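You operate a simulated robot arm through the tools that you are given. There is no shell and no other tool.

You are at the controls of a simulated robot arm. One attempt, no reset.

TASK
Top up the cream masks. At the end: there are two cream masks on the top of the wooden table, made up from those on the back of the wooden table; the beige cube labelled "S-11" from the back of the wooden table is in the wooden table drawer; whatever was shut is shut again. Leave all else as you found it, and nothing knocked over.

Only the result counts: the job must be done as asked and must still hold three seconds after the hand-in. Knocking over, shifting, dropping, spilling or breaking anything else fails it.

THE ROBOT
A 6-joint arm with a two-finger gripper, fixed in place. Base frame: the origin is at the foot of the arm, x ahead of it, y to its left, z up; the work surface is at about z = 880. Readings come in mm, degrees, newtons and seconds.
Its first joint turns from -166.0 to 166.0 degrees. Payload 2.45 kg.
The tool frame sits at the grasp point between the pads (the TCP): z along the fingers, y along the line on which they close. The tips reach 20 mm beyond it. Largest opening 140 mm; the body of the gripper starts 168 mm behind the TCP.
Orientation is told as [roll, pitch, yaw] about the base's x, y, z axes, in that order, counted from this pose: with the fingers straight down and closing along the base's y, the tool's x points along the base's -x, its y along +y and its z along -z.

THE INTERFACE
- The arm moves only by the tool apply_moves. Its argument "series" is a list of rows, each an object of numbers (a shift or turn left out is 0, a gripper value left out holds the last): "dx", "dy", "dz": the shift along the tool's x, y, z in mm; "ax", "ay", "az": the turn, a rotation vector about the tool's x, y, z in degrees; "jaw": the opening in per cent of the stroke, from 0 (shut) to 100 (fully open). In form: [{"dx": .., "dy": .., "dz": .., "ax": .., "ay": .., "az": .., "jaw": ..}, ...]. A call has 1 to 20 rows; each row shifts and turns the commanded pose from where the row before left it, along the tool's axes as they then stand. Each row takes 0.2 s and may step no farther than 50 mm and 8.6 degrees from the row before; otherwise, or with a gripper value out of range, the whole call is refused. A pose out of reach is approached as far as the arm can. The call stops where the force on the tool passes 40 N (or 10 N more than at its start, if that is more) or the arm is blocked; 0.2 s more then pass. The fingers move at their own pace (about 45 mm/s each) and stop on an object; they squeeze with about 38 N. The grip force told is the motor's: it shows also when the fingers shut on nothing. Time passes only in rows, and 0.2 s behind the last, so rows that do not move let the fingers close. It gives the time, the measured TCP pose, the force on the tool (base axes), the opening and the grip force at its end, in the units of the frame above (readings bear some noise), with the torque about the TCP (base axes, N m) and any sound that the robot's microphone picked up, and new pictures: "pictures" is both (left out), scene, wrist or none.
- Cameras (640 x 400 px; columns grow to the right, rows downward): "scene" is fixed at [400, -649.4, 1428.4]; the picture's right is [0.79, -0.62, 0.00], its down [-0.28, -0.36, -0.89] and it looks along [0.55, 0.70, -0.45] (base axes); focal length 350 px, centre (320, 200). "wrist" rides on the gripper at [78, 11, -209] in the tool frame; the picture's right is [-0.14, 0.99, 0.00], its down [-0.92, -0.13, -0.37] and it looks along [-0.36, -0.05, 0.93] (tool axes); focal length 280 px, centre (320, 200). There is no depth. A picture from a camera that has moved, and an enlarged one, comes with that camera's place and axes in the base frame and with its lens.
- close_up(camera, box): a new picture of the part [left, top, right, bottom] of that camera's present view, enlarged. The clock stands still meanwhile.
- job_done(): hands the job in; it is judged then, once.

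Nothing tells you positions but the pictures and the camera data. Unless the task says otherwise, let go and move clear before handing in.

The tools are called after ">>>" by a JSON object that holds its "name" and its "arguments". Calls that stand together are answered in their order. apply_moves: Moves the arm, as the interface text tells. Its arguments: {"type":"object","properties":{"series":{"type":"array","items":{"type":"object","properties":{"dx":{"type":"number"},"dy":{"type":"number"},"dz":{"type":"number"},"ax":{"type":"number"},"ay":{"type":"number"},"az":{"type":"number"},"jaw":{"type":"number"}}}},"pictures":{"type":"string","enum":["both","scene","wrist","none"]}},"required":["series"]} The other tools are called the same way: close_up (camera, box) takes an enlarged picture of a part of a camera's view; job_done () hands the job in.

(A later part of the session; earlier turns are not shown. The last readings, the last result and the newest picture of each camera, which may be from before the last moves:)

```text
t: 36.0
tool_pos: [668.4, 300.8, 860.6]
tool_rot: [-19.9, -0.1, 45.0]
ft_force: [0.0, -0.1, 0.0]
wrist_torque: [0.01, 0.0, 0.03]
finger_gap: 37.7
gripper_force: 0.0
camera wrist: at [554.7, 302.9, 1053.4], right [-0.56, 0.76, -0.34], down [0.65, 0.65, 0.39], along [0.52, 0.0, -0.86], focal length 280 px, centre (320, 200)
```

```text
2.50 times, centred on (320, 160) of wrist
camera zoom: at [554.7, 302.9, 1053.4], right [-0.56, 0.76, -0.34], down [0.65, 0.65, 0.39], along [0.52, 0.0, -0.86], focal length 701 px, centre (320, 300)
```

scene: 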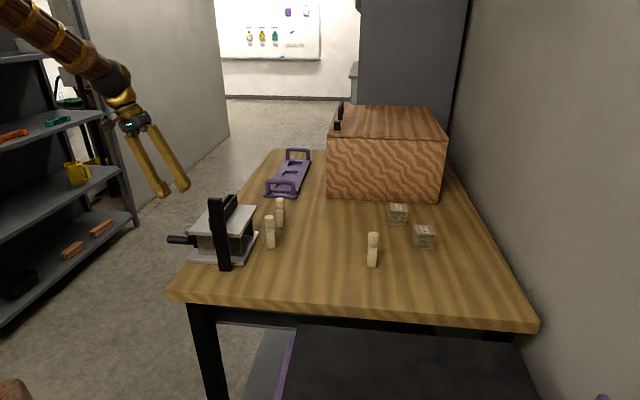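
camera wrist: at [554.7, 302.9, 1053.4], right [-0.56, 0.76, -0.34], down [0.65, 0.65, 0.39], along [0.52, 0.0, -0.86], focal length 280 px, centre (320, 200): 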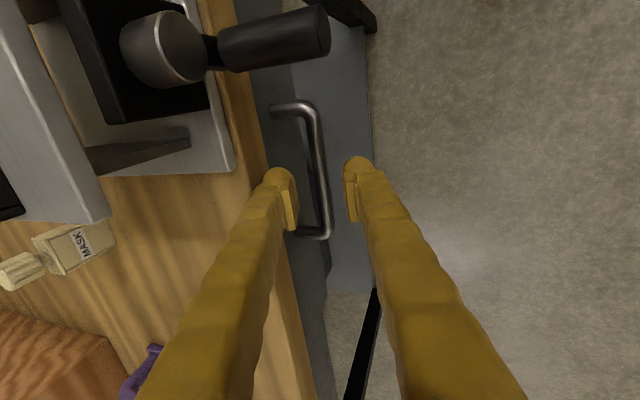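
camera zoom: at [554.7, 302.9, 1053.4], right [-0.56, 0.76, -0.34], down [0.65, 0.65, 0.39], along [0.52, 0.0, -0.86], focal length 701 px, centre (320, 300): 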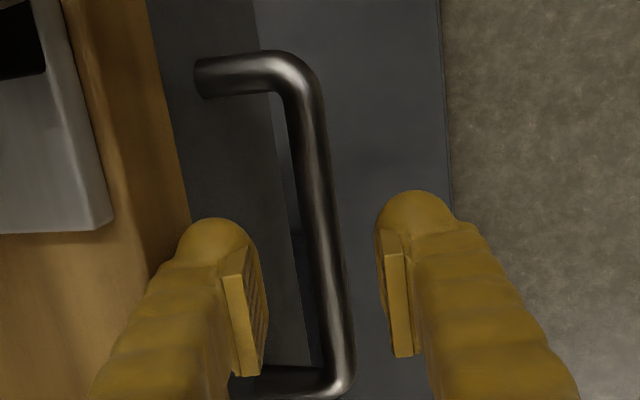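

>>> {"name": "apply_moves", "arguments": {"series": [{"dy": 1, "dz": 20}, {"dz": 20}, {"dz": 15}, {"dz": 13}, {}, {}], "pictures": "wrist"}}

>>> {"name": "close_up", "arguments": {"camera": "wrist", "box": [240, 100, 400, 260]}}

```text
t: 37.4
tool_pos: [685.8, 285.2, 795.8]
tool_rot: [-20.0, -0.2, 45.0]
ft_force: [-1.7, 1.4, -3.4]
wrist_torque: [0.02, 0.05, 0.01]
finger_gap: 35.0
gripper_force: 0.1
camera wrist: at [571.9, 286.7, 988.6], right [-0.56, 0.76, -0.34], down [0.65, 0.65, 0.39], along [0.52, 0.0, -0.86], focal length 280 px, centre (320, 200)
```

wrist: 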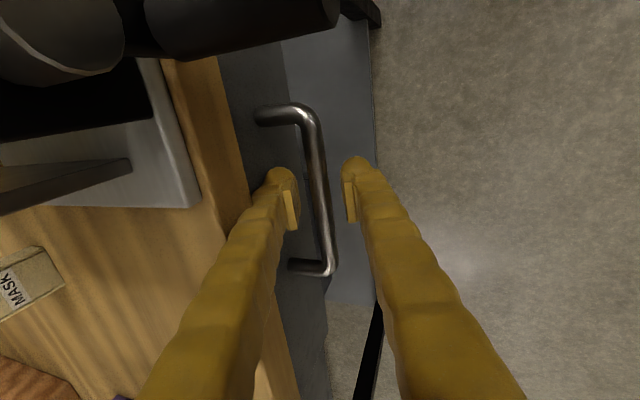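

```text
2.50 times, centred on (320, 180) of wrist
camera zoom: at [571.9, 286.7, 988.6], right [-0.56, 0.76, -0.34], down [0.65, 0.65, 0.39], along [0.52, 0.0, -0.86], focal length 701 px, centre (320, 250)
```

zoom: 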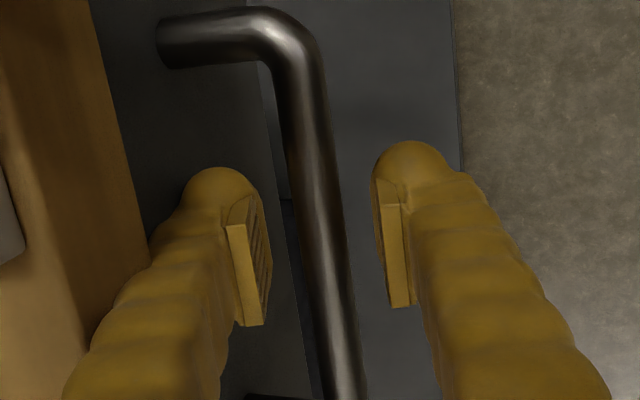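

The bar is centred between the pads, so I'll close on it.

>>> {"name": "apply_moves", "arguments": {"series": [{"jaw": 0}, {}, {}, {}], "pictures": "wrist"}}

```text
t: 38.4
tool_pos: [685.9, 285.2, 796.9]
tool_rot: [-19.9, -0.1, 44.9]
ft_force: [1.0, -0.1, 4.2]
wrist_torque: [-0.25, 0.23, 0.86]
finger_gap: 14.4
gripper_force: 40.7
camera wrist: at [572.0, 286.8, 988.9], right [-0.56, 0.76, -0.34], down [0.65, 0.65, 0.39], along [0.52, 0.0, -0.86], focal length 280 px, centre (320, 200)
```

wrist: 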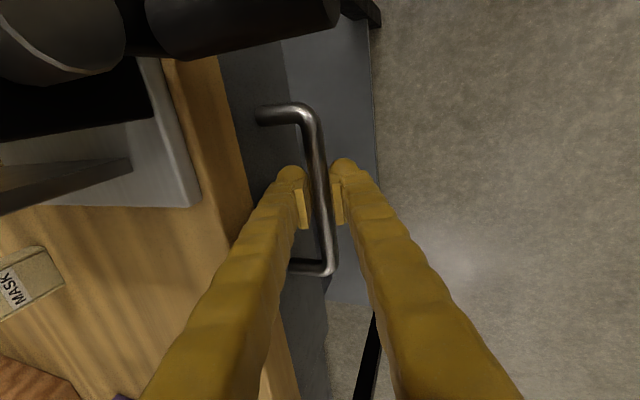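

I have the bar at 14.4 mm. I'll pull straight outward, starting slowly.

>>> {"name": "apply_moves", "arguments": {"series": [{"dy": 4.7, "dz": -1.7}, {"dy": 7.5, "dz": -2.7}, {"dy": 9.4, "dz": -3.4}, {"dy": 14.1, "dz": -5.1}, {"dy": 14.1, "dz": -5.1}, {"dy": 14.1, "dz": -5.1}], "pictures": "wrist"}}

```text
t: 39.8
tool_pos: [638.5, 332.7, 796.1]
tool_rot: [-20.0, 0.1, 44.9]
ft_force: [-4.2, -1.8, -6.1]
wrist_torque: [-0.03, 0.11, 0.98]
finger_gap: 14.4
gripper_force: 41.4
camera wrist: at [524.5, 334.6, 988.9], right [-0.56, 0.76, -0.34], down [0.65, 0.65, 0.39], along [0.52, 0.0, -0.86], focal length 280 px, centre (320, 200)
```

wrist: 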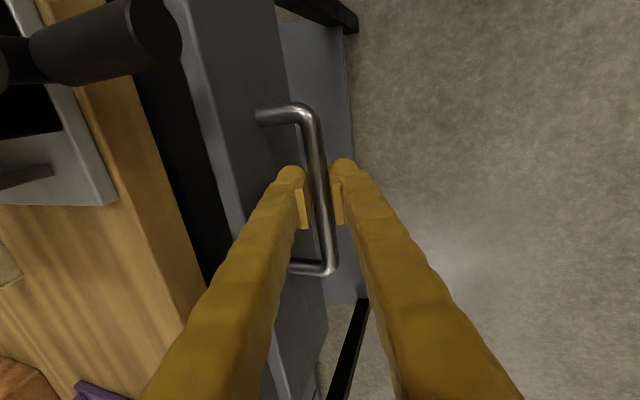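

The drawer slides out with little force, so I'll pull it further.

>>> {"name": "apply_moves", "arguments": {"series": [{"dy": 16.9, "dz": -6.1}, {"dy": 18.8, "dz": -6.8}, {"dy": 18.8, "dz": -6.8}, {"dy": 18.8, "dz": -6.8}, {"dy": 18.8, "dz": -6.8}, {"dy": 18.8, "dz": -6.8}, {"dy": 16.9, "dz": -6.1}, {"dy": 11.3, "dz": -4.1}, {}], "pictures": "both"}}

```text
t: 41.8
tool_pos: [532.5, 440.0, 794.3]
tool_rot: [-19.9, 0.0, 45.0]
ft_force: [-12.5, -11.8, -0.2]
wrist_torque: [-0.29, 0.28, 0.78]
finger_gap: 13.5
gripper_force: 40.3
camera wrist: at [419.7, 440.7, 987.1], right [-0.56, 0.76, -0.34], down [0.65, 0.65, 0.39], along [0.52, 0.0, -0.86], focal length 280 px, centre (320, 200)
```

scene: 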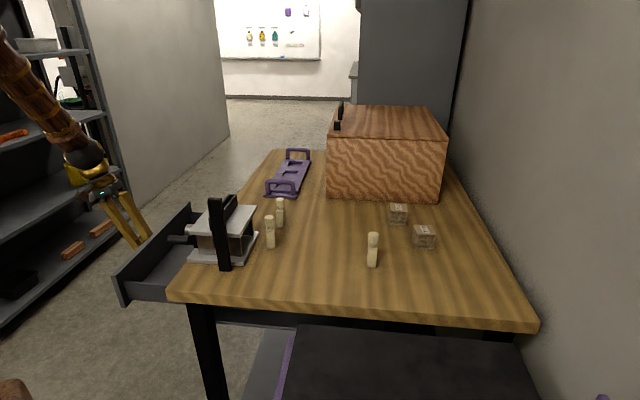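
wrist: 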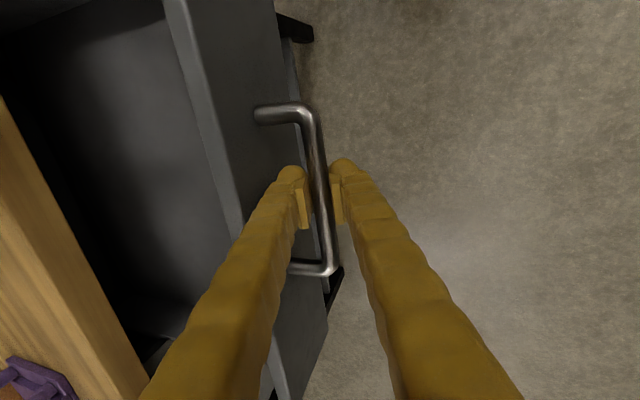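

The drawer is open about 218 mm. I'll pull a little more for better access.

>>> {"name": "apply_moves", "arguments": {"series": [{"dx": 0.5, "dy": 9.4, "dz": -3.4}, {"dx": 0.5, "dy": 9.4, "dz": -3.4}, {"dx": 0.5, "dy": 9.4, "dz": -3.4}, {"dy": 9.4, "dz": -3.4}, {"dy": 9.4, "dz": -3.4}, {}], "pictures": "both"}}

```text
t: 42.4
tool_pos: [518.5, 453.8, 794.2]
tool_rot: [-19.9, -0.3, 45.1]
ft_force: [1.9, 3.1, -12.1]
wrist_torque: [-0.1, 0.14, 0.89]
finger_gap: 13.5
gripper_force: 39.9
stopped in row 3: the force on the tool passed its limit at 47 N (the readings are from after the stop); the commanded pose is now the measured one
camera wrist: at [405.1, 454.4, 987.0], right [-0.56, 0.76, -0.33], down [0.65, 0.65, 0.39], along [0.52, 0.0, -0.86], focal length 280 px, centre (320, 200)
```

scene: 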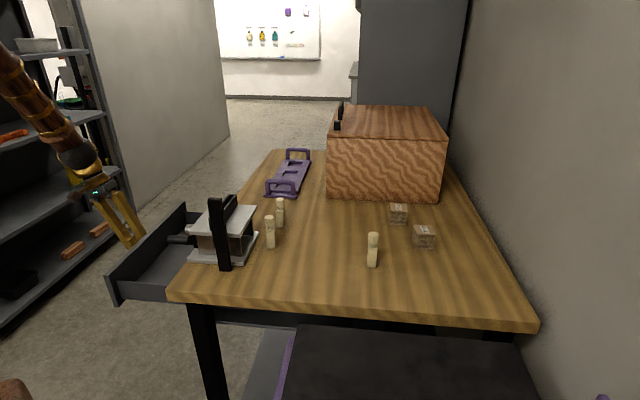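
wrist: 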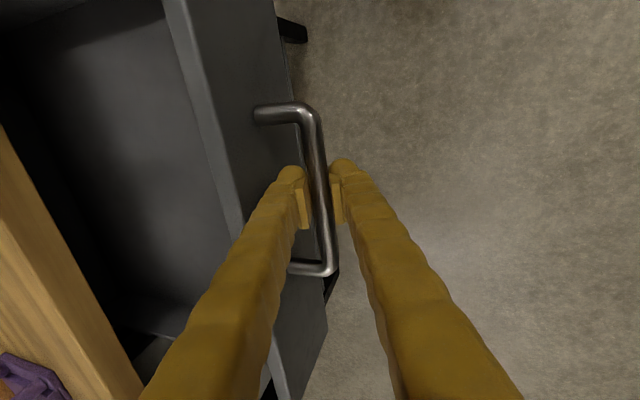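

The drawer is at its full travel of about 240 mm. I'll let go of the handle and back off up the tool axis, then look inside.

>>> {"name": "apply_moves", "arguments": {"series": [{"jaw": 30}, {}, {}, {"dz": -25}, {"dz": -40}, {"dz": -40}, {"dz": -40}, {"dz": -40}, {"dz": -40}, {"ax": -7}, {"ax": -7}, {"ax": -6}, {}], "pictures": "both"}}

```text
t: 45.2
tool_pos: [464.1, 506.5, 1006.5]
tool_rot: [0.2, -0.2, 45.0]
ft_force: [0.1, -0.4, 0.1]
wrist_torque: [0.0, 0.01, 0.02]
finger_gap: 42.0
gripper_force: 0.1
camera wrist: at [400.4, 457.9, 1215.3], right [-0.6, 0.8, 0.0], down [0.74, 0.56, 0.37], along [0.29, 0.23, -0.93], focal length 280 px, centre (320, 200)
```

scene: 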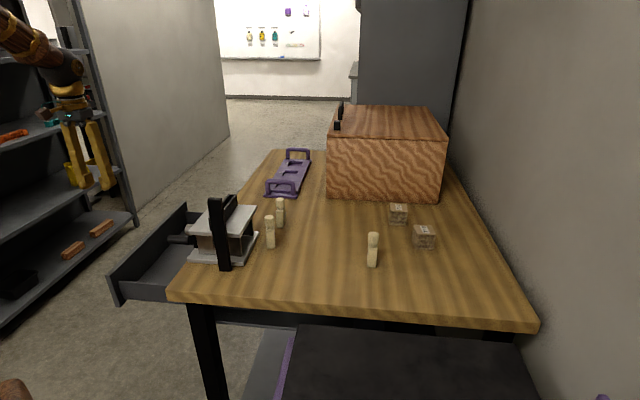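
wrist: 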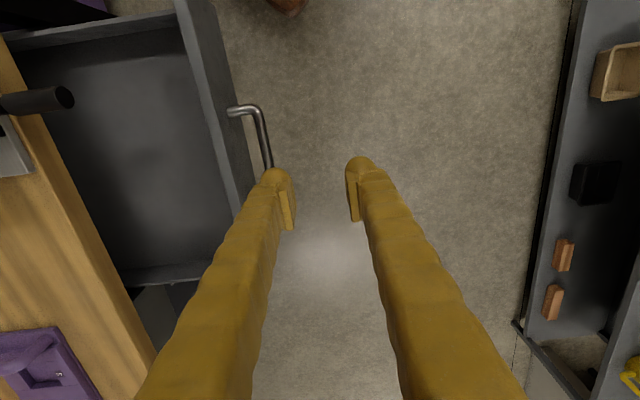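

The drawer looks empty. I'll move over it to measure its floor and walls.

>>> {"name": "apply_moves", "arguments": {"series": [{"dy": -46, "dz": -12}, {"dy": -46, "dz": -12}, {"dy": -46, "dz": -12}, {"dy": -46, "dz": -12}, {"dy": -46, "dz": -12, "jaw": 50}, {}, {}], "pictures": "wrist"}}

```text
t: 46.8
tool_pos: [624.3, 341.7, 1063.6]
tool_rot: [0.2, -0.2, 45.1]
ft_force: [-0.1, -0.3, 0.4]
wrist_torque: [0.02, -0.03, 0.01]
finger_gap: 69.9
gripper_force: 0.0
camera wrist: at [560.8, 292.5, 1271.9], right [-0.6, 0.8, 0.0], down [0.74, 0.56, 0.37], along [0.29, 0.23, -0.93], focal length 280 px, centre (320, 200)
```

wrist: 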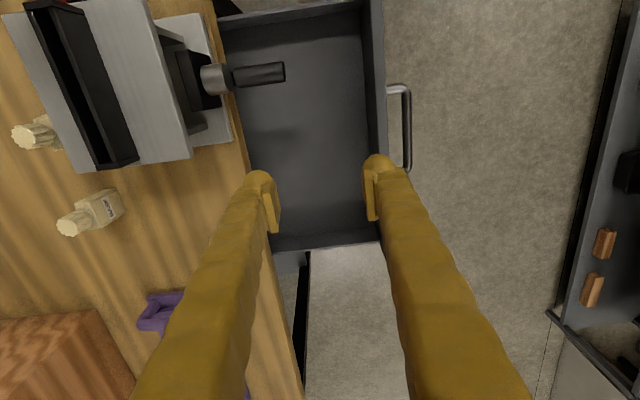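

The drawer is empty, with its floor near z of about 755. Next comes S-11: I'll rise, turn the hand back, and travel toward the back of the table.

>>> {"name": "apply_moves", "arguments": {"series": [{"dz": -50}, {"dz": -50}, {"dz": -50}, {"az": 8}, {"az": 8}, {"az": 8}, {"az": 8}, {"az": 8}, {"az": 8}, {"az": 8}, {"az": 8}, {"az": 8}, {"az": 8}, {"az": 4.4}, {}], "pictures": "none"}}

```text
t: 50.0
tool_pos: [627.1, 341.1, 1217.8]
tool_rot: [0.1, 0.3, -39.4]
ft_force: [-1.0, -0.3, -0.2]
wrist_torque: [0.02, -0.02, 0.02]
finger_gap: 69.9
gripper_force: 0.2
```

>>> {"name": "apply_moves", "arguments": {"series": [{"dx": -46.8, "dy": -9.6}, {"dx": -46.8, "dy": -9.6}, {"dx": -46.8, "dy": -9.6}, {"dx": -46.8, "dy": -9.6}, {"dx": -46.8, "dy": -9.6}, {"dx": -46.8, "dy": -9.6}, {"dx": -46.8, "dy": -9.6}, {"dx": -46.8, "dy": -9.6}, {"dx": -46.8, "dy": -9.6}, {"dx": -46.8, "dy": -9.6}, {}, {"ay": -8}, {"ay": -8}, {"ay": -8}, {"ay": -8}, {"ay": -8}, {"ay": -4}, {}, {}], "pictures": "both"}}

```text
t: 54.0
tool_pos: [928.9, -29.8, 1215.7]
tool_rot: [0.2, -43.9, -39.6]
ft_force: [-0.5, 0.1, -0.7]
wrist_torque: [0.0, 0.0, 0.01]
finger_gap: 70.1
gripper_force: 0.3
camera wrist: at [779.0, 106.6, 1311.9], right [0.7, 0.7, 0.1], down [0.23, -0.36, 0.9], along [0.67, -0.61, -0.42], focal length 280 px, centre (320, 200)
```

scene: 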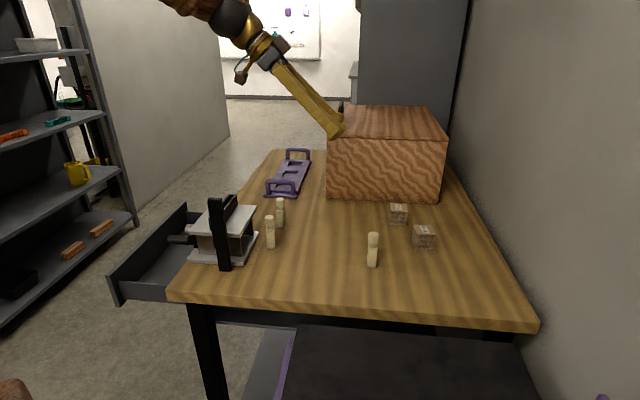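
wrist: 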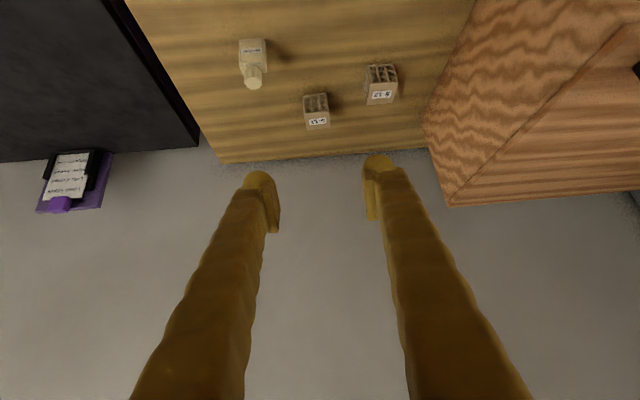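

>>> {"name": "close_up", "arguments": {"camera": "wrist", "box": [270, 70, 366, 140]}}

>>> {"name": "close_up", "arguments": {"camera": "scene", "box": [396, 212, 452, 254]}}

```text
5.71 times, centred on (318, 105) of wrist
camera zoom: at [779.0, 106.6, 1311.9], right [0.7, 0.7, 0.1], down [0.23, -0.36, 0.9], along [0.67, -0.61, -0.42], focal length 1602 px, centre (331, 743)
```

zoom: 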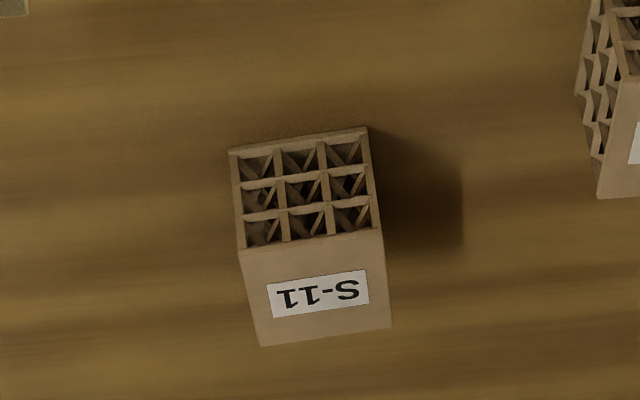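

```text
9.52 times, centred on (424, 233) of scene
camera zoom: at [400.0, -649.4, 1428.4], right [0.79, -0.62, 0.0], down [-0.28, -0.36, -0.89], along [0.55, 0.7, -0.45], focal length 3334 px, centre (-670, -114)
```

zoom: 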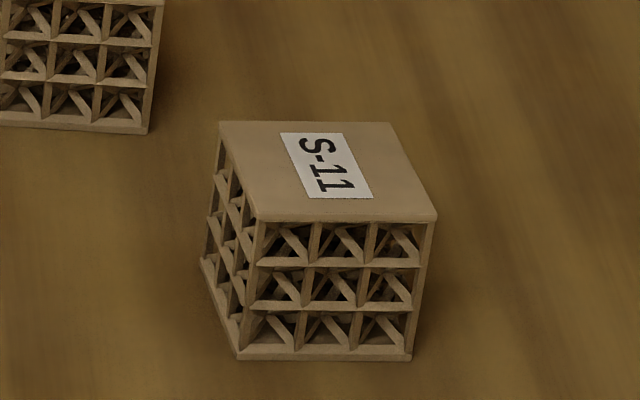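

S-11 is at about (1119.5, -190), turned by about -39°, which the hand already matches. I'll move to the pre-grasp pose.

>>> {"name": "apply_moves", "arguments": {"series": [{"dx": 4.6, "dy": -0.3, "dz": 41.7}, {"dx": 4.6, "dy": -0.3, "dz": 41.7}, {"dx": 4.6, "dy": -0.3, "dz": 41.7}, {"dx": 4.6, "dy": -0.3, "dz": 41.7}, {"dx": 4.6, "dy": -0.3, "dz": 41.7}, {"dx": 4.6, "dy": -0.3, "dz": 41.7}, {"dx": 4.6, "dy": -0.2, "dz": 41.9}, {}, {}], "pictures": "both"}}

>>> {"name": "close_up", "arguments": {"camera": "wrist", "box": [240, 110, 400, 230]}}

```text
t: 56.0
tool_pos: [1068.1, -144.0, 980.8]
tool_rot: [0.2, -43.7, -39.6]
ft_force: [0.1, -0.1, -0.4]
wrist_torque: [-0.03, 0.04, -0.03]
finger_gap: 70.0
gripper_force: 0.0
camera wrist: at [917.9, -9.8, 1076.9], right [0.7, 0.7, 0.1], down [0.23, -0.36, 0.9], along [0.67, -0.61, -0.42], focal length 280 px, centre (320, 200)
```

scene: 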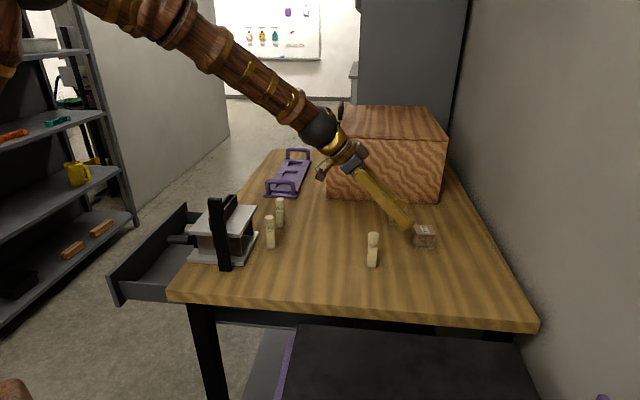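
wrist: 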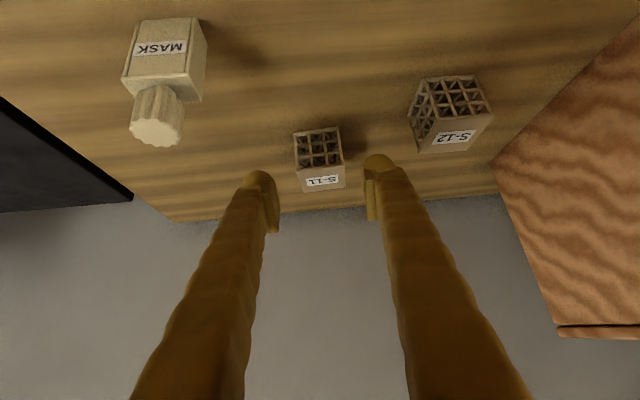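

```text
3.33 times, centred on (320, 170) of wrist
camera zoom: at [917.9, -9.8, 1076.9], right [0.7, 0.7, 0.1], down [0.23, -0.36, 0.9], along [0.67, -0.61, -0.42], focal length 935 px, centre (320, 300)
```

zoom: 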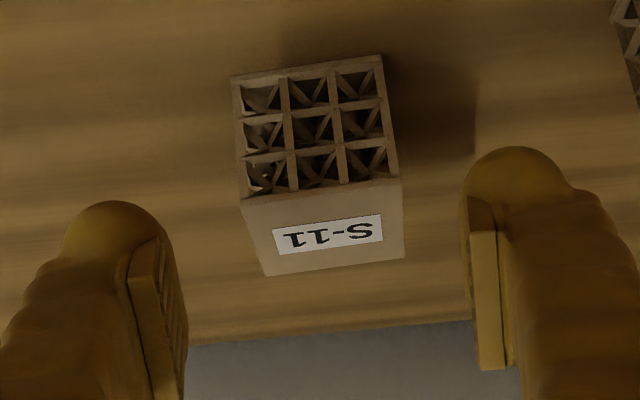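

>>> {"name": "apply_moves", "arguments": {"series": [{"dy": -2.4, "dz": 20}, {"dz": 26}, {"dz": 26}, {"dz": 24}, {}, {}], "pictures": "both"}}

>>> {"name": "close_up", "arguments": {"camera": "wrist", "box": [240, 110, 400, 230]}}

>>> {"name": "close_up", "arguments": {"camera": "scene", "box": [350, 180, 470, 280]}}

```text
t: 57.4
tool_pos: [1116.1, -187.3, 910.6]
tool_rot: [0.3, -43.8, -39.6]
ft_force: [0.2, 0.1, 0.0]
wrist_torque: [-0.01, 0.01, 0.02]
finger_gap: 70.0
gripper_force: 0.1
camera wrist: at [966.3, -51.7, 1006.5], right [0.7, 0.7, 0.1], down [0.23, -0.36, 0.9], along [0.67, -0.61, -0.42], focal length 280 px, centre (320, 200)
```

scene: 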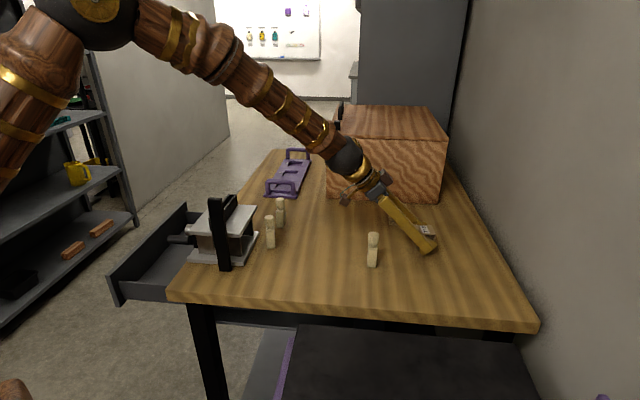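
wrist: 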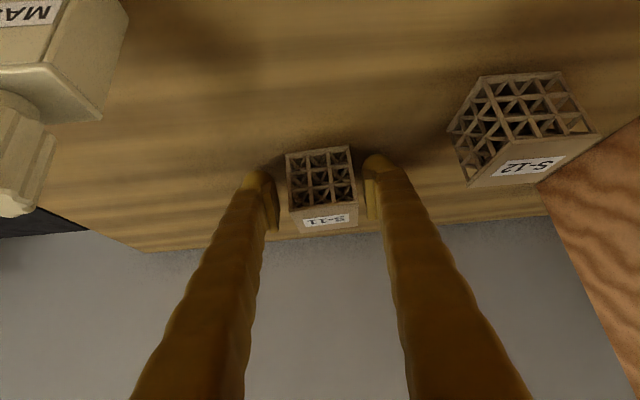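

```text
3.33 times, centred on (320, 170) of wrist
camera zoom: at [966.3, -51.7, 1006.5], right [0.7, 0.7, 0.1], down [0.23, -0.36, 0.9], along [0.67, -0.61, -0.42], focal length 935 px, centre (320, 300)
```

zoom: 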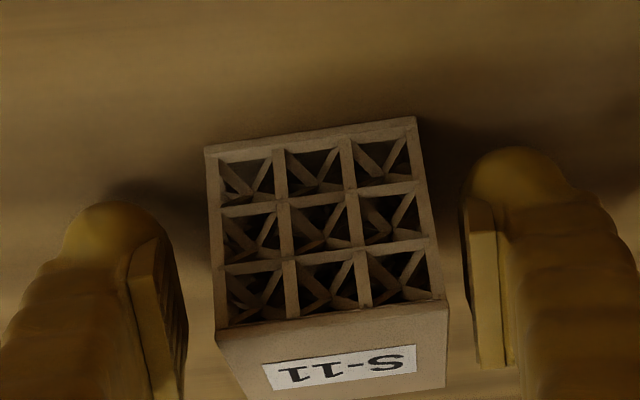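

```text
4.00 times, centred on (410, 230) of scene
camera zoom: at [400.0, -649.4, 1428.4], right [0.79, -0.62, 0.0], down [-0.28, -0.36, -0.89], along [0.55, 0.7, -0.45], focal length 1400 px, centre (-40, 80)
```

zoom: 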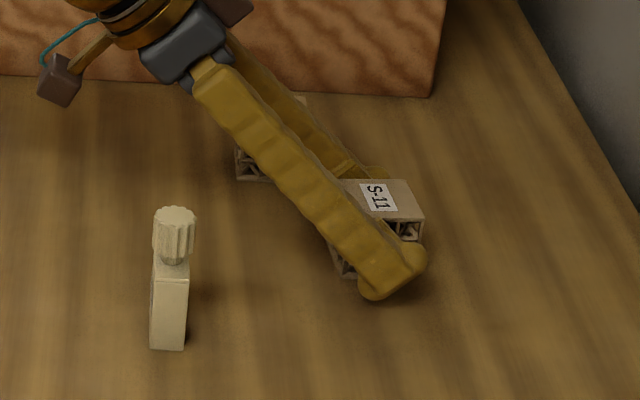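

The fingers straddle S-11 and are well centred. I'll close.

>>> {"name": "apply_moves", "arguments": {"series": [{"jaw": 0}, {}, {}, {}], "pictures": "wrist"}}

```text
t: 58.4
tool_pos: [1116.6, -185.9, 910.3]
tool_rot: [0.3, -43.8, -39.6]
ft_force: [0.1, 0.4, 0.0]
wrist_torque: [0.05, 0.02, 0.03]
finger_gap: 50.1
gripper_force: 37.9
camera wrist: at [966.3, -51.7, 1006.6], right [0.7, 0.7, 0.1], down [0.23, -0.36, 0.9], along [0.67, -0.61, -0.42], focal length 280 px, centre (320, 200)
```

wrist: 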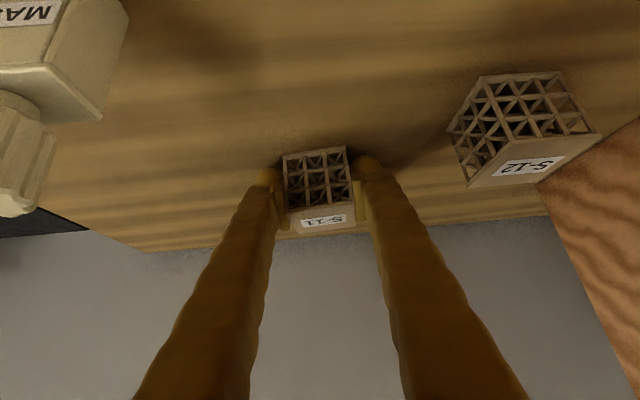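

>>> {"name": "apply_moves", "arguments": {"series": [{"dx": -6.9, "dz": -7.2}, {"dx": -10.4, "dz": -10.8}, {"dx": -13.8, "dz": -14.4}, {"dz": -30}, {"dz": -40}, {"dz": -40}, {"dx": -17, "dz": -30}, {"dx": -17, "dz": -30}, {}, {}], "pictures": "both"}}

```text
t: 60.6
tool_pos: [1043.7, -126.1, 1104.5]
tool_rot: [0.3, -43.9, -39.6]
ft_force: [0.1, -0.6, -0.2]
wrist_torque: [0.0, 0.01, -0.01]
finger_gap: 50.1
gripper_force: 38.1
camera wrist: at [895.3, 8.0, 1201.3], right [0.7, 0.7, 0.1], down [0.23, -0.36, 0.9], along [0.67, -0.61, -0.42], focal length 280 px, centre (320, 200)
```

scene: 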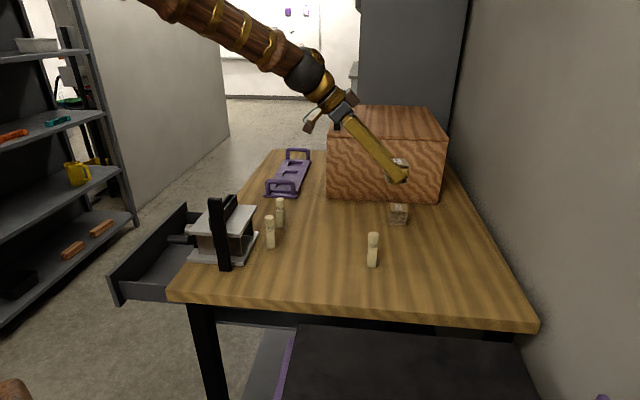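
wrist: 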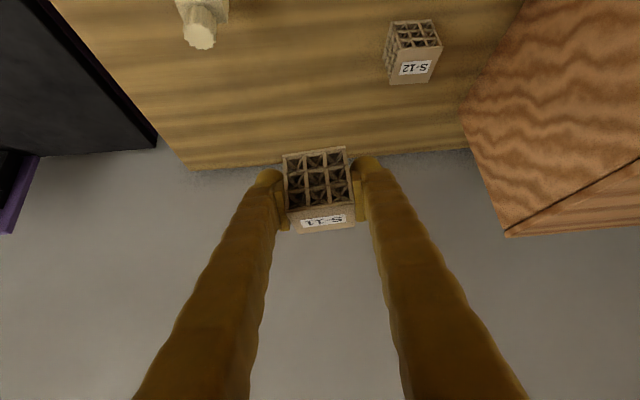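

S-11 is held, and the mask and S-12 are undisturbed. I'll turn the hand to face straight ahead, keeping the cube level, and carry it over the open drawer.

>>> {"name": "apply_moves", "arguments": {"series": [{"ax": -5.55, "az": -5.76}, {"ax": -5.55, "az": -5.76}, {"ax": -5.55, "az": -5.76}, {"ax": -5.55, "az": -5.76}, {"ax": -5.27, "az": -5.48}, {}, {}], "pictures": "none"}}

```text
t: 62.2
tool_pos: [1044.8, -129.5, 1103.5]
tool_rot: [0.2, -44.0, 0.1]
ft_force: [-0.3, 0.5, -0.3]
wrist_torque: [0.02, -0.02, 0.0]
finger_gap: 50.0
gripper_force: 38.1
```

>>> {"name": "apply_moves", "arguments": {"series": [{"dx": 10, "dy": 20, "dz": -18}, {"dx": 19, "dy": 39, "dz": -22}, {"dx": 19, "dy": 39, "dz": -22}, {"dx": 19, "dy": 39, "dz": -20}, {"dx": 19, "dy": 39, "dz": -20}, {"dx": 19, "dy": 39, "dz": -20}, {"dx": 19, "dy": 39, "dz": -20}, {"dx": 19, "dy": 39, "dz": -20}, {"dx": 19, "dy": 39, "dz": -20}, {"dx": 19, "dy": 39, "dz": -20}, {"dx": 19, "dy": 39, "dz": -20}, {"dx": 19, "dy": 39, "dz": -20}, {"dx": 19, "dy": 39, "dz": -20}, {"dx": 10, "dy": 24, "dz": -10}, {}, {}], "pictures": "both"}}

```text
t: 65.6
tool_pos: [668.4, 381.3, 1125.5]
tool_rot: [0.4, -44.3, -0.3]
ft_force: [-0.8, -0.8, 0.0]
wrist_torque: [-0.05, 0.0, -0.02]
finger_gap: 49.6
gripper_force: 37.8
camera wrist: at [466.7, 391.5, 1221.9], right [0.1, 0.99, 0.1], down [0.41, -0.13, 0.9], along [0.91, -0.05, -0.41], focal length 280 px, centre (320, 200)
```

scene: 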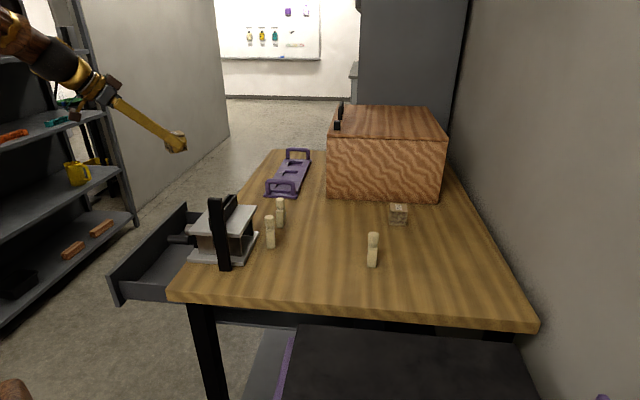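
wrist: 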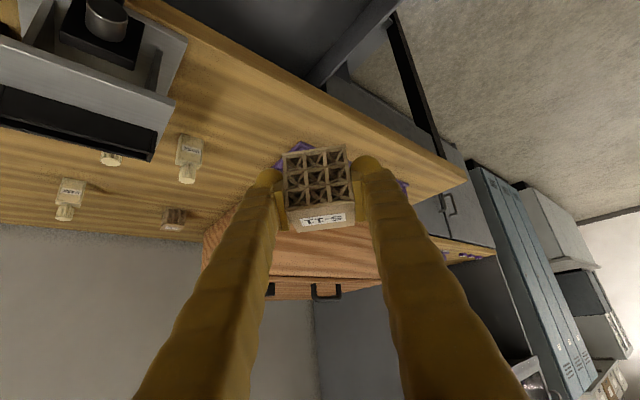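

The cube is above the drawer, well clear of the press. I'll lower it in stages.

>>> {"name": "apply_moves", "arguments": {"series": [{"dx": -11.5, "dy": 6, "dz": 11.2}, {"dx": 31.4, "dz": 32.2}, {"dx": 31.4, "dz": 32.2}, {"dx": 31.4, "dz": 32.2}, {"dx": 31.4, "dz": 32.2}, {"dx": 31.4, "dz": 32.2}, {"dx": 24, "dz": 25}, {}, {}], "pictures": "both"}}

```text
t: 67.6
tool_pos: [687.6, 391.6, 869.4]
tool_rot: [0.4, -44.0, 0.0]
ft_force: [0.9, 0.1, 0.0]
wrist_torque: [-0.01, -0.01, -0.04]
finger_gap: 49.7
gripper_force: 38.0
camera wrist: at [485.3, 401.3, 965.0], right [0.09, 0.99, 0.1], down [0.41, -0.13, 0.9], along [0.91, -0.04, -0.42], focal length 280 px, centre (320, 200)
```

scene: 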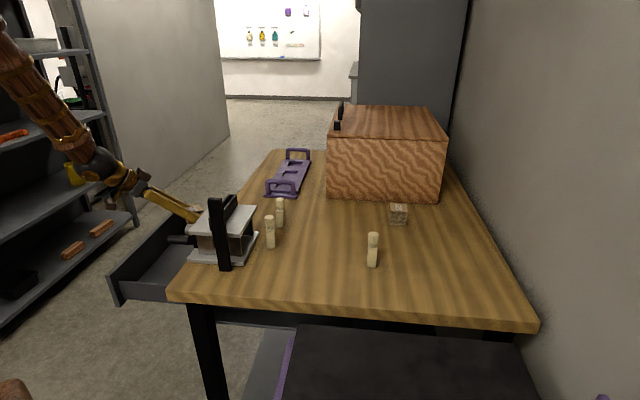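
wrist: 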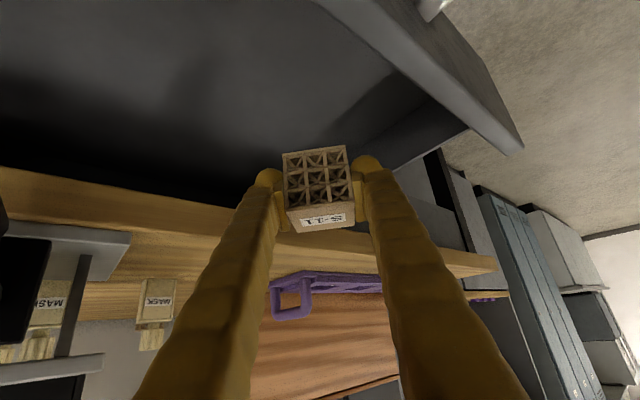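

>>> {"name": "close_up", "arguments": {"camera": "wrist", "box": [160, 0, 530, 230]}}

```text
1.73 times, centred on (345, 115) of wrist
camera zoom: at [485.3, 401.3, 965.0], right [0.09, 0.99, 0.1], down [0.41, -0.13, 0.9], along [0.91, -0.04, -0.42], focal length 485 px, centre (277, 347)
```

zoom: 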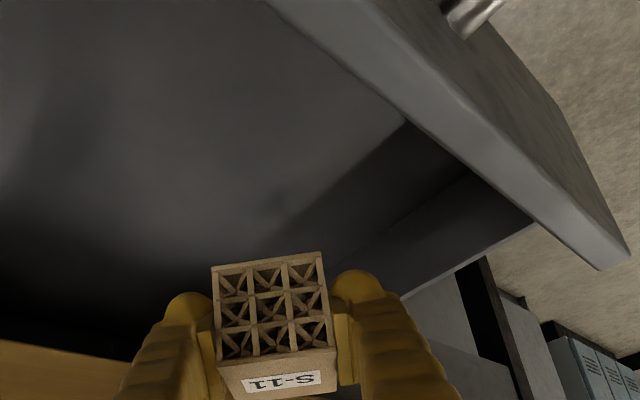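

>>> {"name": "apply_moves", "arguments": {"series": [{"dx": 13.9, "dz": 14.4}, {"dx": 13.9, "dz": 14.4}, {"dx": 10.4, "dz": 10.8}, {"dx": 5, "dz": 5.2}, {}, {}], "pictures": "both"}}

>>> {"name": "close_up", "arguments": {"camera": "wrist", "box": [160, 60, 480, 260]}}

```text
t: 69.0
tool_pos: [687.6, 390.9, 807.8]
tool_rot: [0.3, -44.0, 0.0]
ft_force: [-0.5, -0.2, -0.5]
wrist_torque: [0.0, 0.0, -0.02]
finger_gap: 49.6
gripper_force: 38.4
camera wrist: at [485.7, 399.7, 903.5], right [0.09, 0.99, 0.1], down [0.41, -0.13, 0.9], along [0.91, -0.05, -0.42], focal length 280 px, centre (320, 200)
```

scene: 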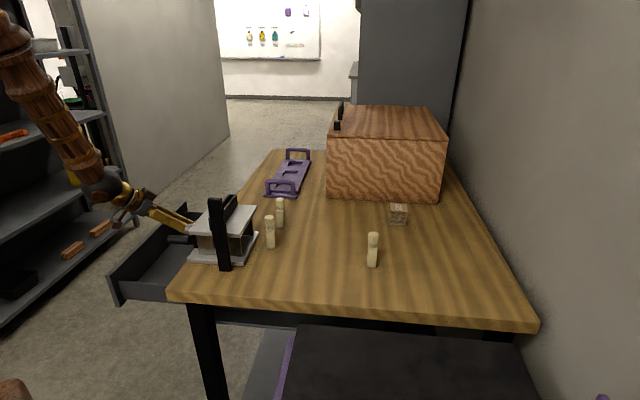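
wrist: 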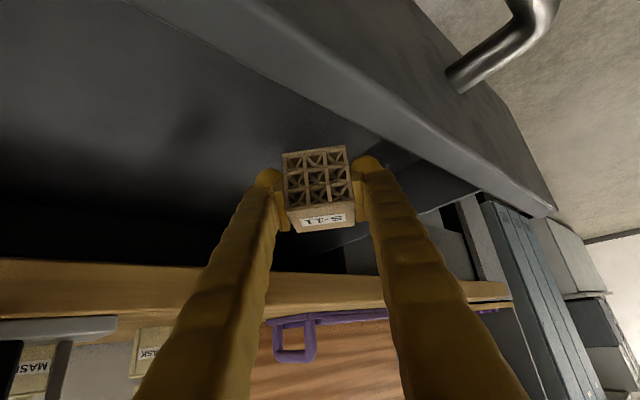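

```text
2.00 times, centred on (320, 160) of wrist
camera zoom: at [485.7, 399.7, 903.5], right [0.09, 0.99, 0.1], down [0.41, -0.13, 0.9], along [0.91, -0.05, -0.42], focal length 561 px, centre (320, 280)
```

zoom: 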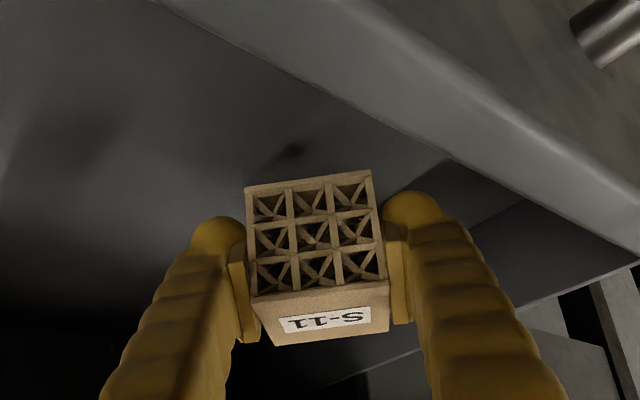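

>>> {"name": "apply_moves", "arguments": {"series": [{"dx": 2.1, "dz": 2.2}, {"dx": 2.1, "dz": 2.2}, {"dx": 2.1, "dz": 2.2}, {"dx": 1.4, "dz": 1.44}, {"dx": 1.4, "dz": 1.44}, {}], "pictures": "none"}}

```text
t: 70.4
tool_pos: [688.5, 389.9, 793.1]
tool_rot: [0.3, -44.0, 0.0]
ft_force: [-0.1, -0.2, -0.6]
wrist_torque: [0.0, 0.02, -0.02]
finger_gap: 50.0
gripper_force: 38.2
```

>>> {"name": "apply_moves", "arguments": {"series": [{"dx": 0.7, "dz": 0.72}, {"dx": 0.7, "dz": 0.72}, {"dx": 0.7, "dz": 0.72}, {"dx": 0.7, "dz": 0.72}, {}], "pictures": "none"}}

```text
t: 71.6
tool_pos: [689.0, 390.2, 788.0]
tool_rot: [0.4, -44.0, -0.1]
ft_force: [-0.1, 0.1, -0.4]
wrist_torque: [-0.01, 0.0, -0.02]
finger_gap: 49.6
gripper_force: 37.8
```

>>> {"name": "apply_moves", "arguments": {"series": [{"dx": 0.7, "dz": 0.72}, {"dx": 0.7, "dz": 0.72}, {"dx": 0.7, "dz": 0.72}, {}], "pictures": "wrist"}}

>>> {"name": "close_up", "arguments": {"camera": "wrist", "box": [200, 80, 440, 240]}}

```text
t: 72.6
tool_pos: [689.8, 390.3, 785.0]
tool_rot: [0.4, -44.1, 0.0]
ft_force: [0.0, -0.5, -1.0]
wrist_torque: [-0.01, 0.02, 0.04]
finger_gap: 49.9
gripper_force: 38.0
camera wrist: at [486.5, 398.9, 882.3], right [0.09, 0.99, 0.1], down [0.41, -0.13, 0.9], along [0.91, -0.04, -0.42], focal length 280 px, centre (320, 200)
```

wrist: 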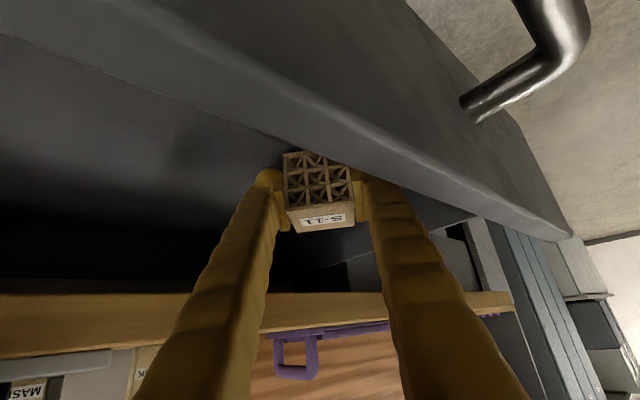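

```text
2.50 times, centred on (320, 160) of wrist
camera zoom: at [486.5, 398.9, 882.3], right [0.09, 0.99, 0.1], down [0.41, -0.13, 0.9], along [0.91, -0.04, -0.42], focal length 701 px, centre (320, 300)
```

zoom: 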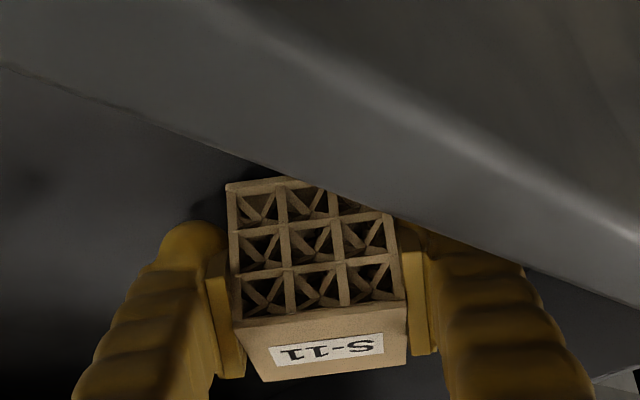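

>>> {"name": "apply_moves", "arguments": {"series": [{"dx": 0.7, "dz": 0.72}, {"dx": 0.7, "dz": 0.72}, {"dx": 0.7, "dz": 0.72}, {}], "pictures": "none"}}

```text
t: 73.6
tool_pos: [689.2, 390.2, 782.7]
tool_rot: [0.3, -44.0, 0.0]
ft_force: [0.6, 0.1, -0.9]
wrist_torque: [0.0, 0.01, -0.03]
finger_gap: 49.9
gripper_force: 38.2
```

>>> {"name": "apply_moves", "arguments": {"series": [{"dx": 0.7, "dz": 0.72}, {"dx": 0.7, "dz": 0.72}, {}], "pictures": "none"}}

>>> {"name": "apply_moves", "arguments": {"series": [{"dx": 0.7, "dz": 0.72}, {"dx": 0.7, "dz": 0.72}, {}], "pictures": "none"}}

```text
t: 74.4
tool_pos: [688.6, 389.6, 781.2]
tool_rot: [0.3, -44.0, 0.0]
ft_force: [0.5, 1.2, -0.9]
wrist_torque: [-0.06, 0.01, -0.03]
finger_gap: 49.7
gripper_force: 38.2
```

```text
t: 75.2
tool_pos: [689.1, 390.2, 780.2]
tool_rot: [0.4, -44.1, 0.0]
ft_force: [-4.2, -5.0, 27.0]
wrist_torque: [-0.27, 0.08, 0.0]
finger_gap: 50.1
gripper_force: 38.0
```

The cube touches the drawer floor. I'll ease off, release it, and back straight out.

>>> {"name": "apply_moves", "arguments": {"series": [{"dx": -0.6, "dz": -0.6}, {"jaw": 40}, {"jaw": 46}, {"jaw": 52}, {}, {}], "pictures": "wrist"}}

```text
t: 76.6
tool_pos: [690.2, 390.5, 779.3]
tool_rot: [0.3, -44.0, 0.0]
ft_force: [-0.5, 0.2, -0.6]
wrist_torque: [0.01, 0.01, 0.01]
finger_gap: 72.9
gripper_force: 0.1
camera wrist: at [486.7, 398.8, 875.8], right [0.09, 0.99, 0.1], down [0.41, -0.13, 0.9], along [0.91, -0.05, -0.42], focal length 280 px, centre (320, 200)
```

wrist: 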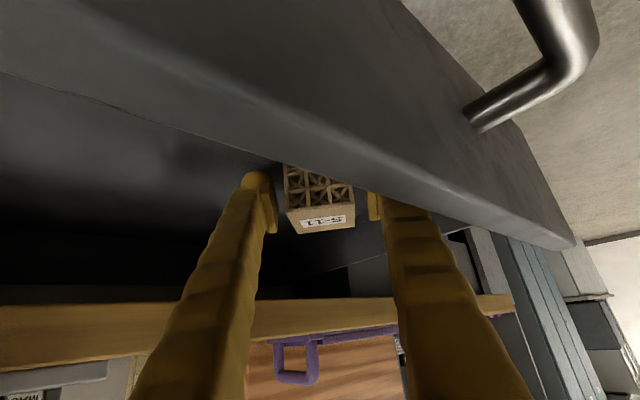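

S-11 is released. I'll back out, rise, and set the hand upright to push the drawer shut.

>>> {"name": "apply_moves", "arguments": {"series": [{"dz": -25}, {"dz": -40}, {"dz": -40}, {"dx": -31, "dz": -32}, {"dx": -31, "dz": -32}, {"dx": -31, "dz": -32}, {"dx": -31, "dz": -32}, {"dx": -31, "dz": -32}, {"ay": 8}, {"ay": 8}, {"ay": 8}, {"ay": 8}, {"ay": 8}, {"ay": 4}, {}], "pictures": "both"}}

```text
t: 79.8
tool_pos: [616.4, 388.4, 1079.4]
tool_rot: [0.2, 0.0, 0.3]
ft_force: [0.4, 0.4, 0.6]
wrist_torque: [-0.02, -0.03, -0.03]
finger_gap: 72.6
gripper_force: 0.1
camera wrist: at [537.5, 397.6, 1287.8], right [0.13, 0.99, 0.0], down [0.92, -0.13, 0.37], along [0.36, -0.04, -0.93], focal length 280 px, centre (320, 200)
```

scene: 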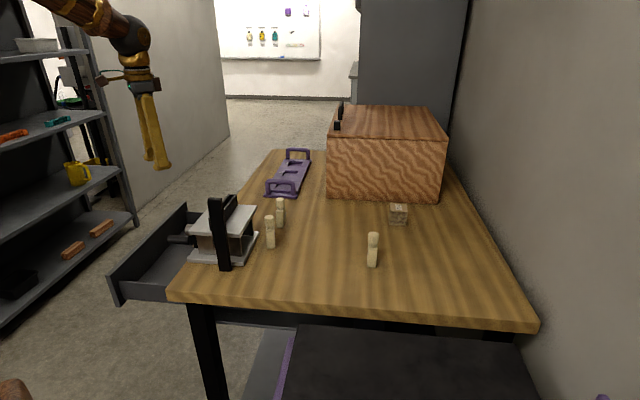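
wrist: 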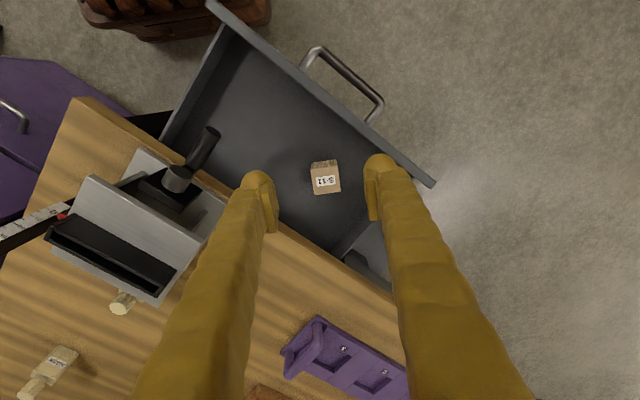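

The cube lies flat in the drawer with its label up. I'll close the fingers, turn the hand, and go to the outside of the handle bar.

>>> {"name": "apply_moves", "arguments": {"series": [{"az": 7.6, "jaw": 0}, {"az": 7.6}, {"az": 7.6}, {"az": 7.6}, {"az": 7.6}, {"az": 7.3}, {"dx": 44.2, "dy": -5.8}, {"dx": 44.2, "dy": -5.8}, {"dx": 44.2, "dy": -5.8}, {"dx": 44.2, "dy": -5.8}, {}, {}], "pictures": "both"}}

```text
t: 82.4
tool_pos: [473.2, 496.7, 1075.8]
tool_rot: [0.2, 0.3, -45.2]
ft_force: [1.2, -0.5, -1.0]
wrist_torque: [-0.01, 0.02, -0.03]
finger_gap: 0.0
gripper_force: 29.3
camera wrist: at [425.2, 558.8, 1285.9], right [0.8, 0.6, 0.0], down [0.56, -0.74, 0.37], along [0.22, -0.29, -0.93], focal length 280 px, centre (320, 200)
```

scene: 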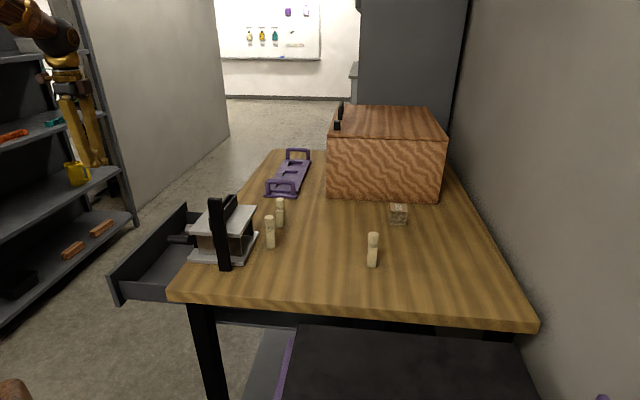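
wrist: 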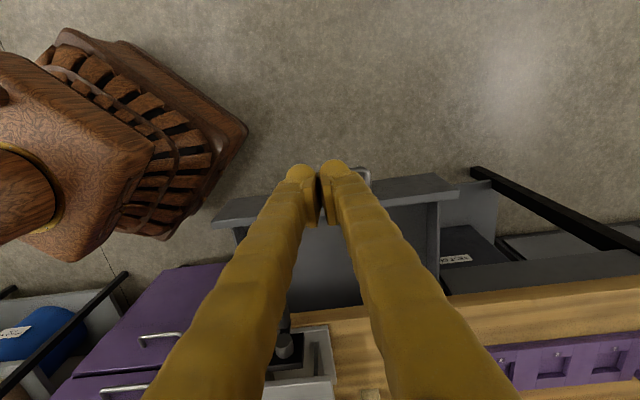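

>>> {"name": "apply_moves", "arguments": {"series": [{"dz": 48}, {"dz": 48}, {"dz": 48}, {"dz": 48}, {"dz": 48}, {"dz": 48}, {}, {}], "pictures": "both"}}

```text
t: 84.2
tool_pos: [474.0, 495.4, 790.0]
tool_rot: [0.2, 0.2, -45.0]
ft_force: [0.2, -0.1, -0.3]
wrist_torque: [-0.01, 0.01, 0.01]
finger_gap: 0.1
gripper_force: 28.7
camera wrist: at [425.4, 557.3, 1000.4], right [0.8, 0.6, 0.0], down [0.56, -0.74, 0.37], along [0.22, -0.29, -0.93], focal length 280 px, centre (320, 200)
```

scene: 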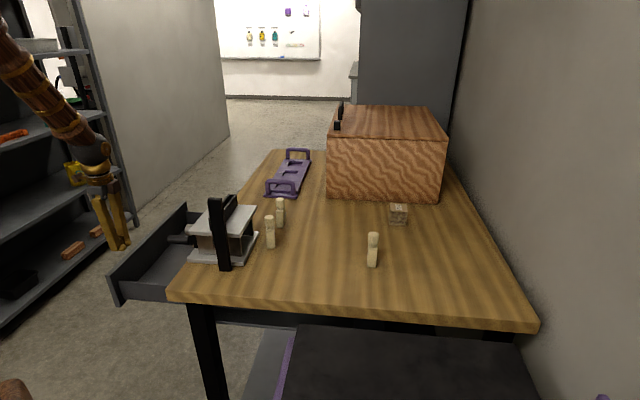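
wrist: 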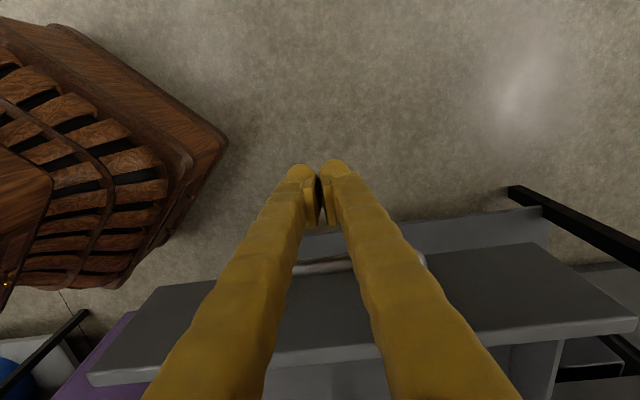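

The fingertips are level with the bar, about 38 mm outside it. I'll push inward gently.

>>> {"name": "apply_moves", "arguments": {"series": [{"dx": -12}, {"dx": -12}, {"dx": -8}, {"dx": -5}, {"dx": -5}, {"dx": -8}, {"dx": -10}, {"dx": -12}, {"dx": -12}, {"dx": -12}, {}], "pictures": "both"}}

```text
t: 86.6
tool_pos: [542.5, 431.0, 791.5]
tool_rot: [0.2, 0.2, -45.0]
ft_force: [-0.8, -0.9, -0.9]
wrist_torque: [0.01, -0.01, 0.03]
finger_gap: 0.0
gripper_force: 29.3
camera wrist: at [493.5, 492.5, 1000.6], right [0.8, 0.6, 0.0], down [0.56, -0.74, 0.37], along [0.22, -0.29, -0.93], focal length 280 px, centre (320, 200)
```

scene: 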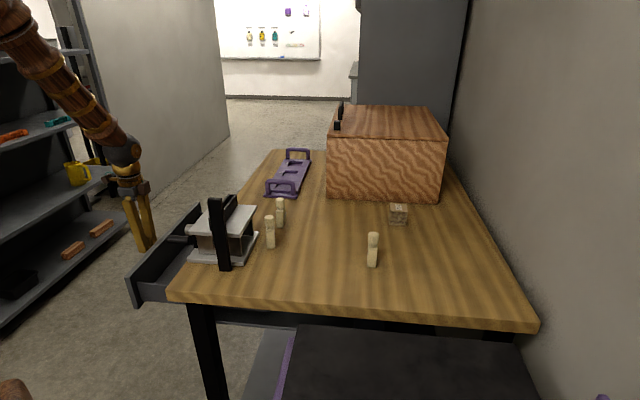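
wrist: 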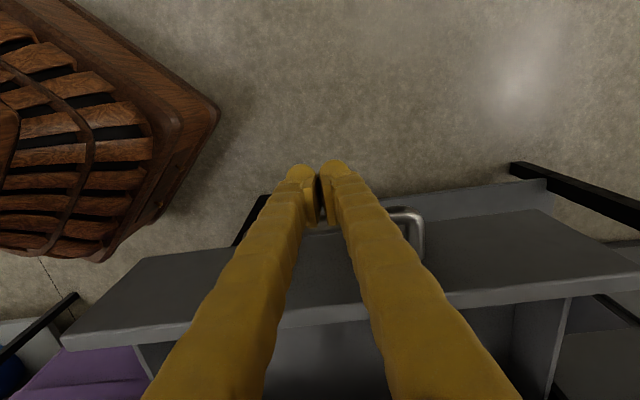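

It slides in smoothly, so I'll continue.

>>> {"name": "apply_moves", "arguments": {"series": [{"dx": -12}, {"dx": -14}, {"dx": -14}, {"dx": -14}, {"dx": -14}, {"dx": -14}, {"dx": -14}, {"dx": -14}, {"dx": -14}, {"dx": -12}, {"dx": -10}, {"dx": -8}, {}], "pictures": "both"}}

```text
t: 89.4
tool_pos: [651.2, 322.4, 790.2]
tool_rot: [0.2, 0.3, -45.0]
ft_force: [0.5, -1.1, -0.7]
wrist_torque: [-0.03, 0.03, -0.02]
finger_gap: 0.0
gripper_force: 29.6
camera wrist: at [603.1, 384.0, 999.0], right [0.8, 0.6, 0.0], down [0.56, -0.74, 0.37], along [0.22, -0.29, -0.93], focal length 280 px, centre (320, 200)
```

scene: 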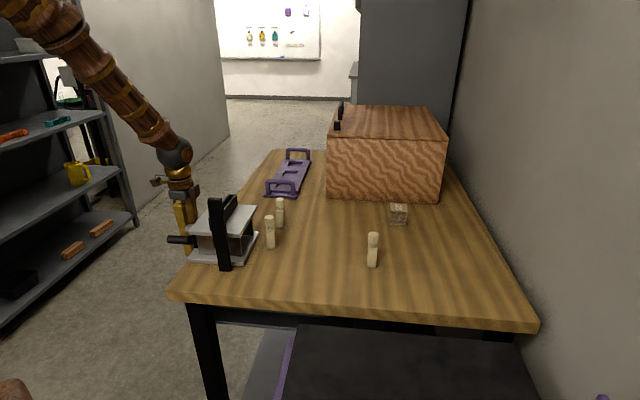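
wrist: 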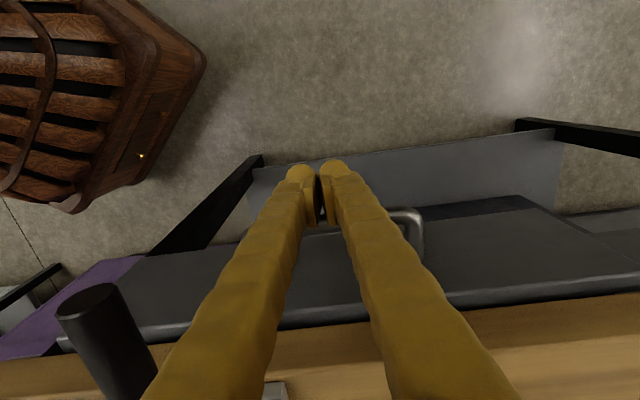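

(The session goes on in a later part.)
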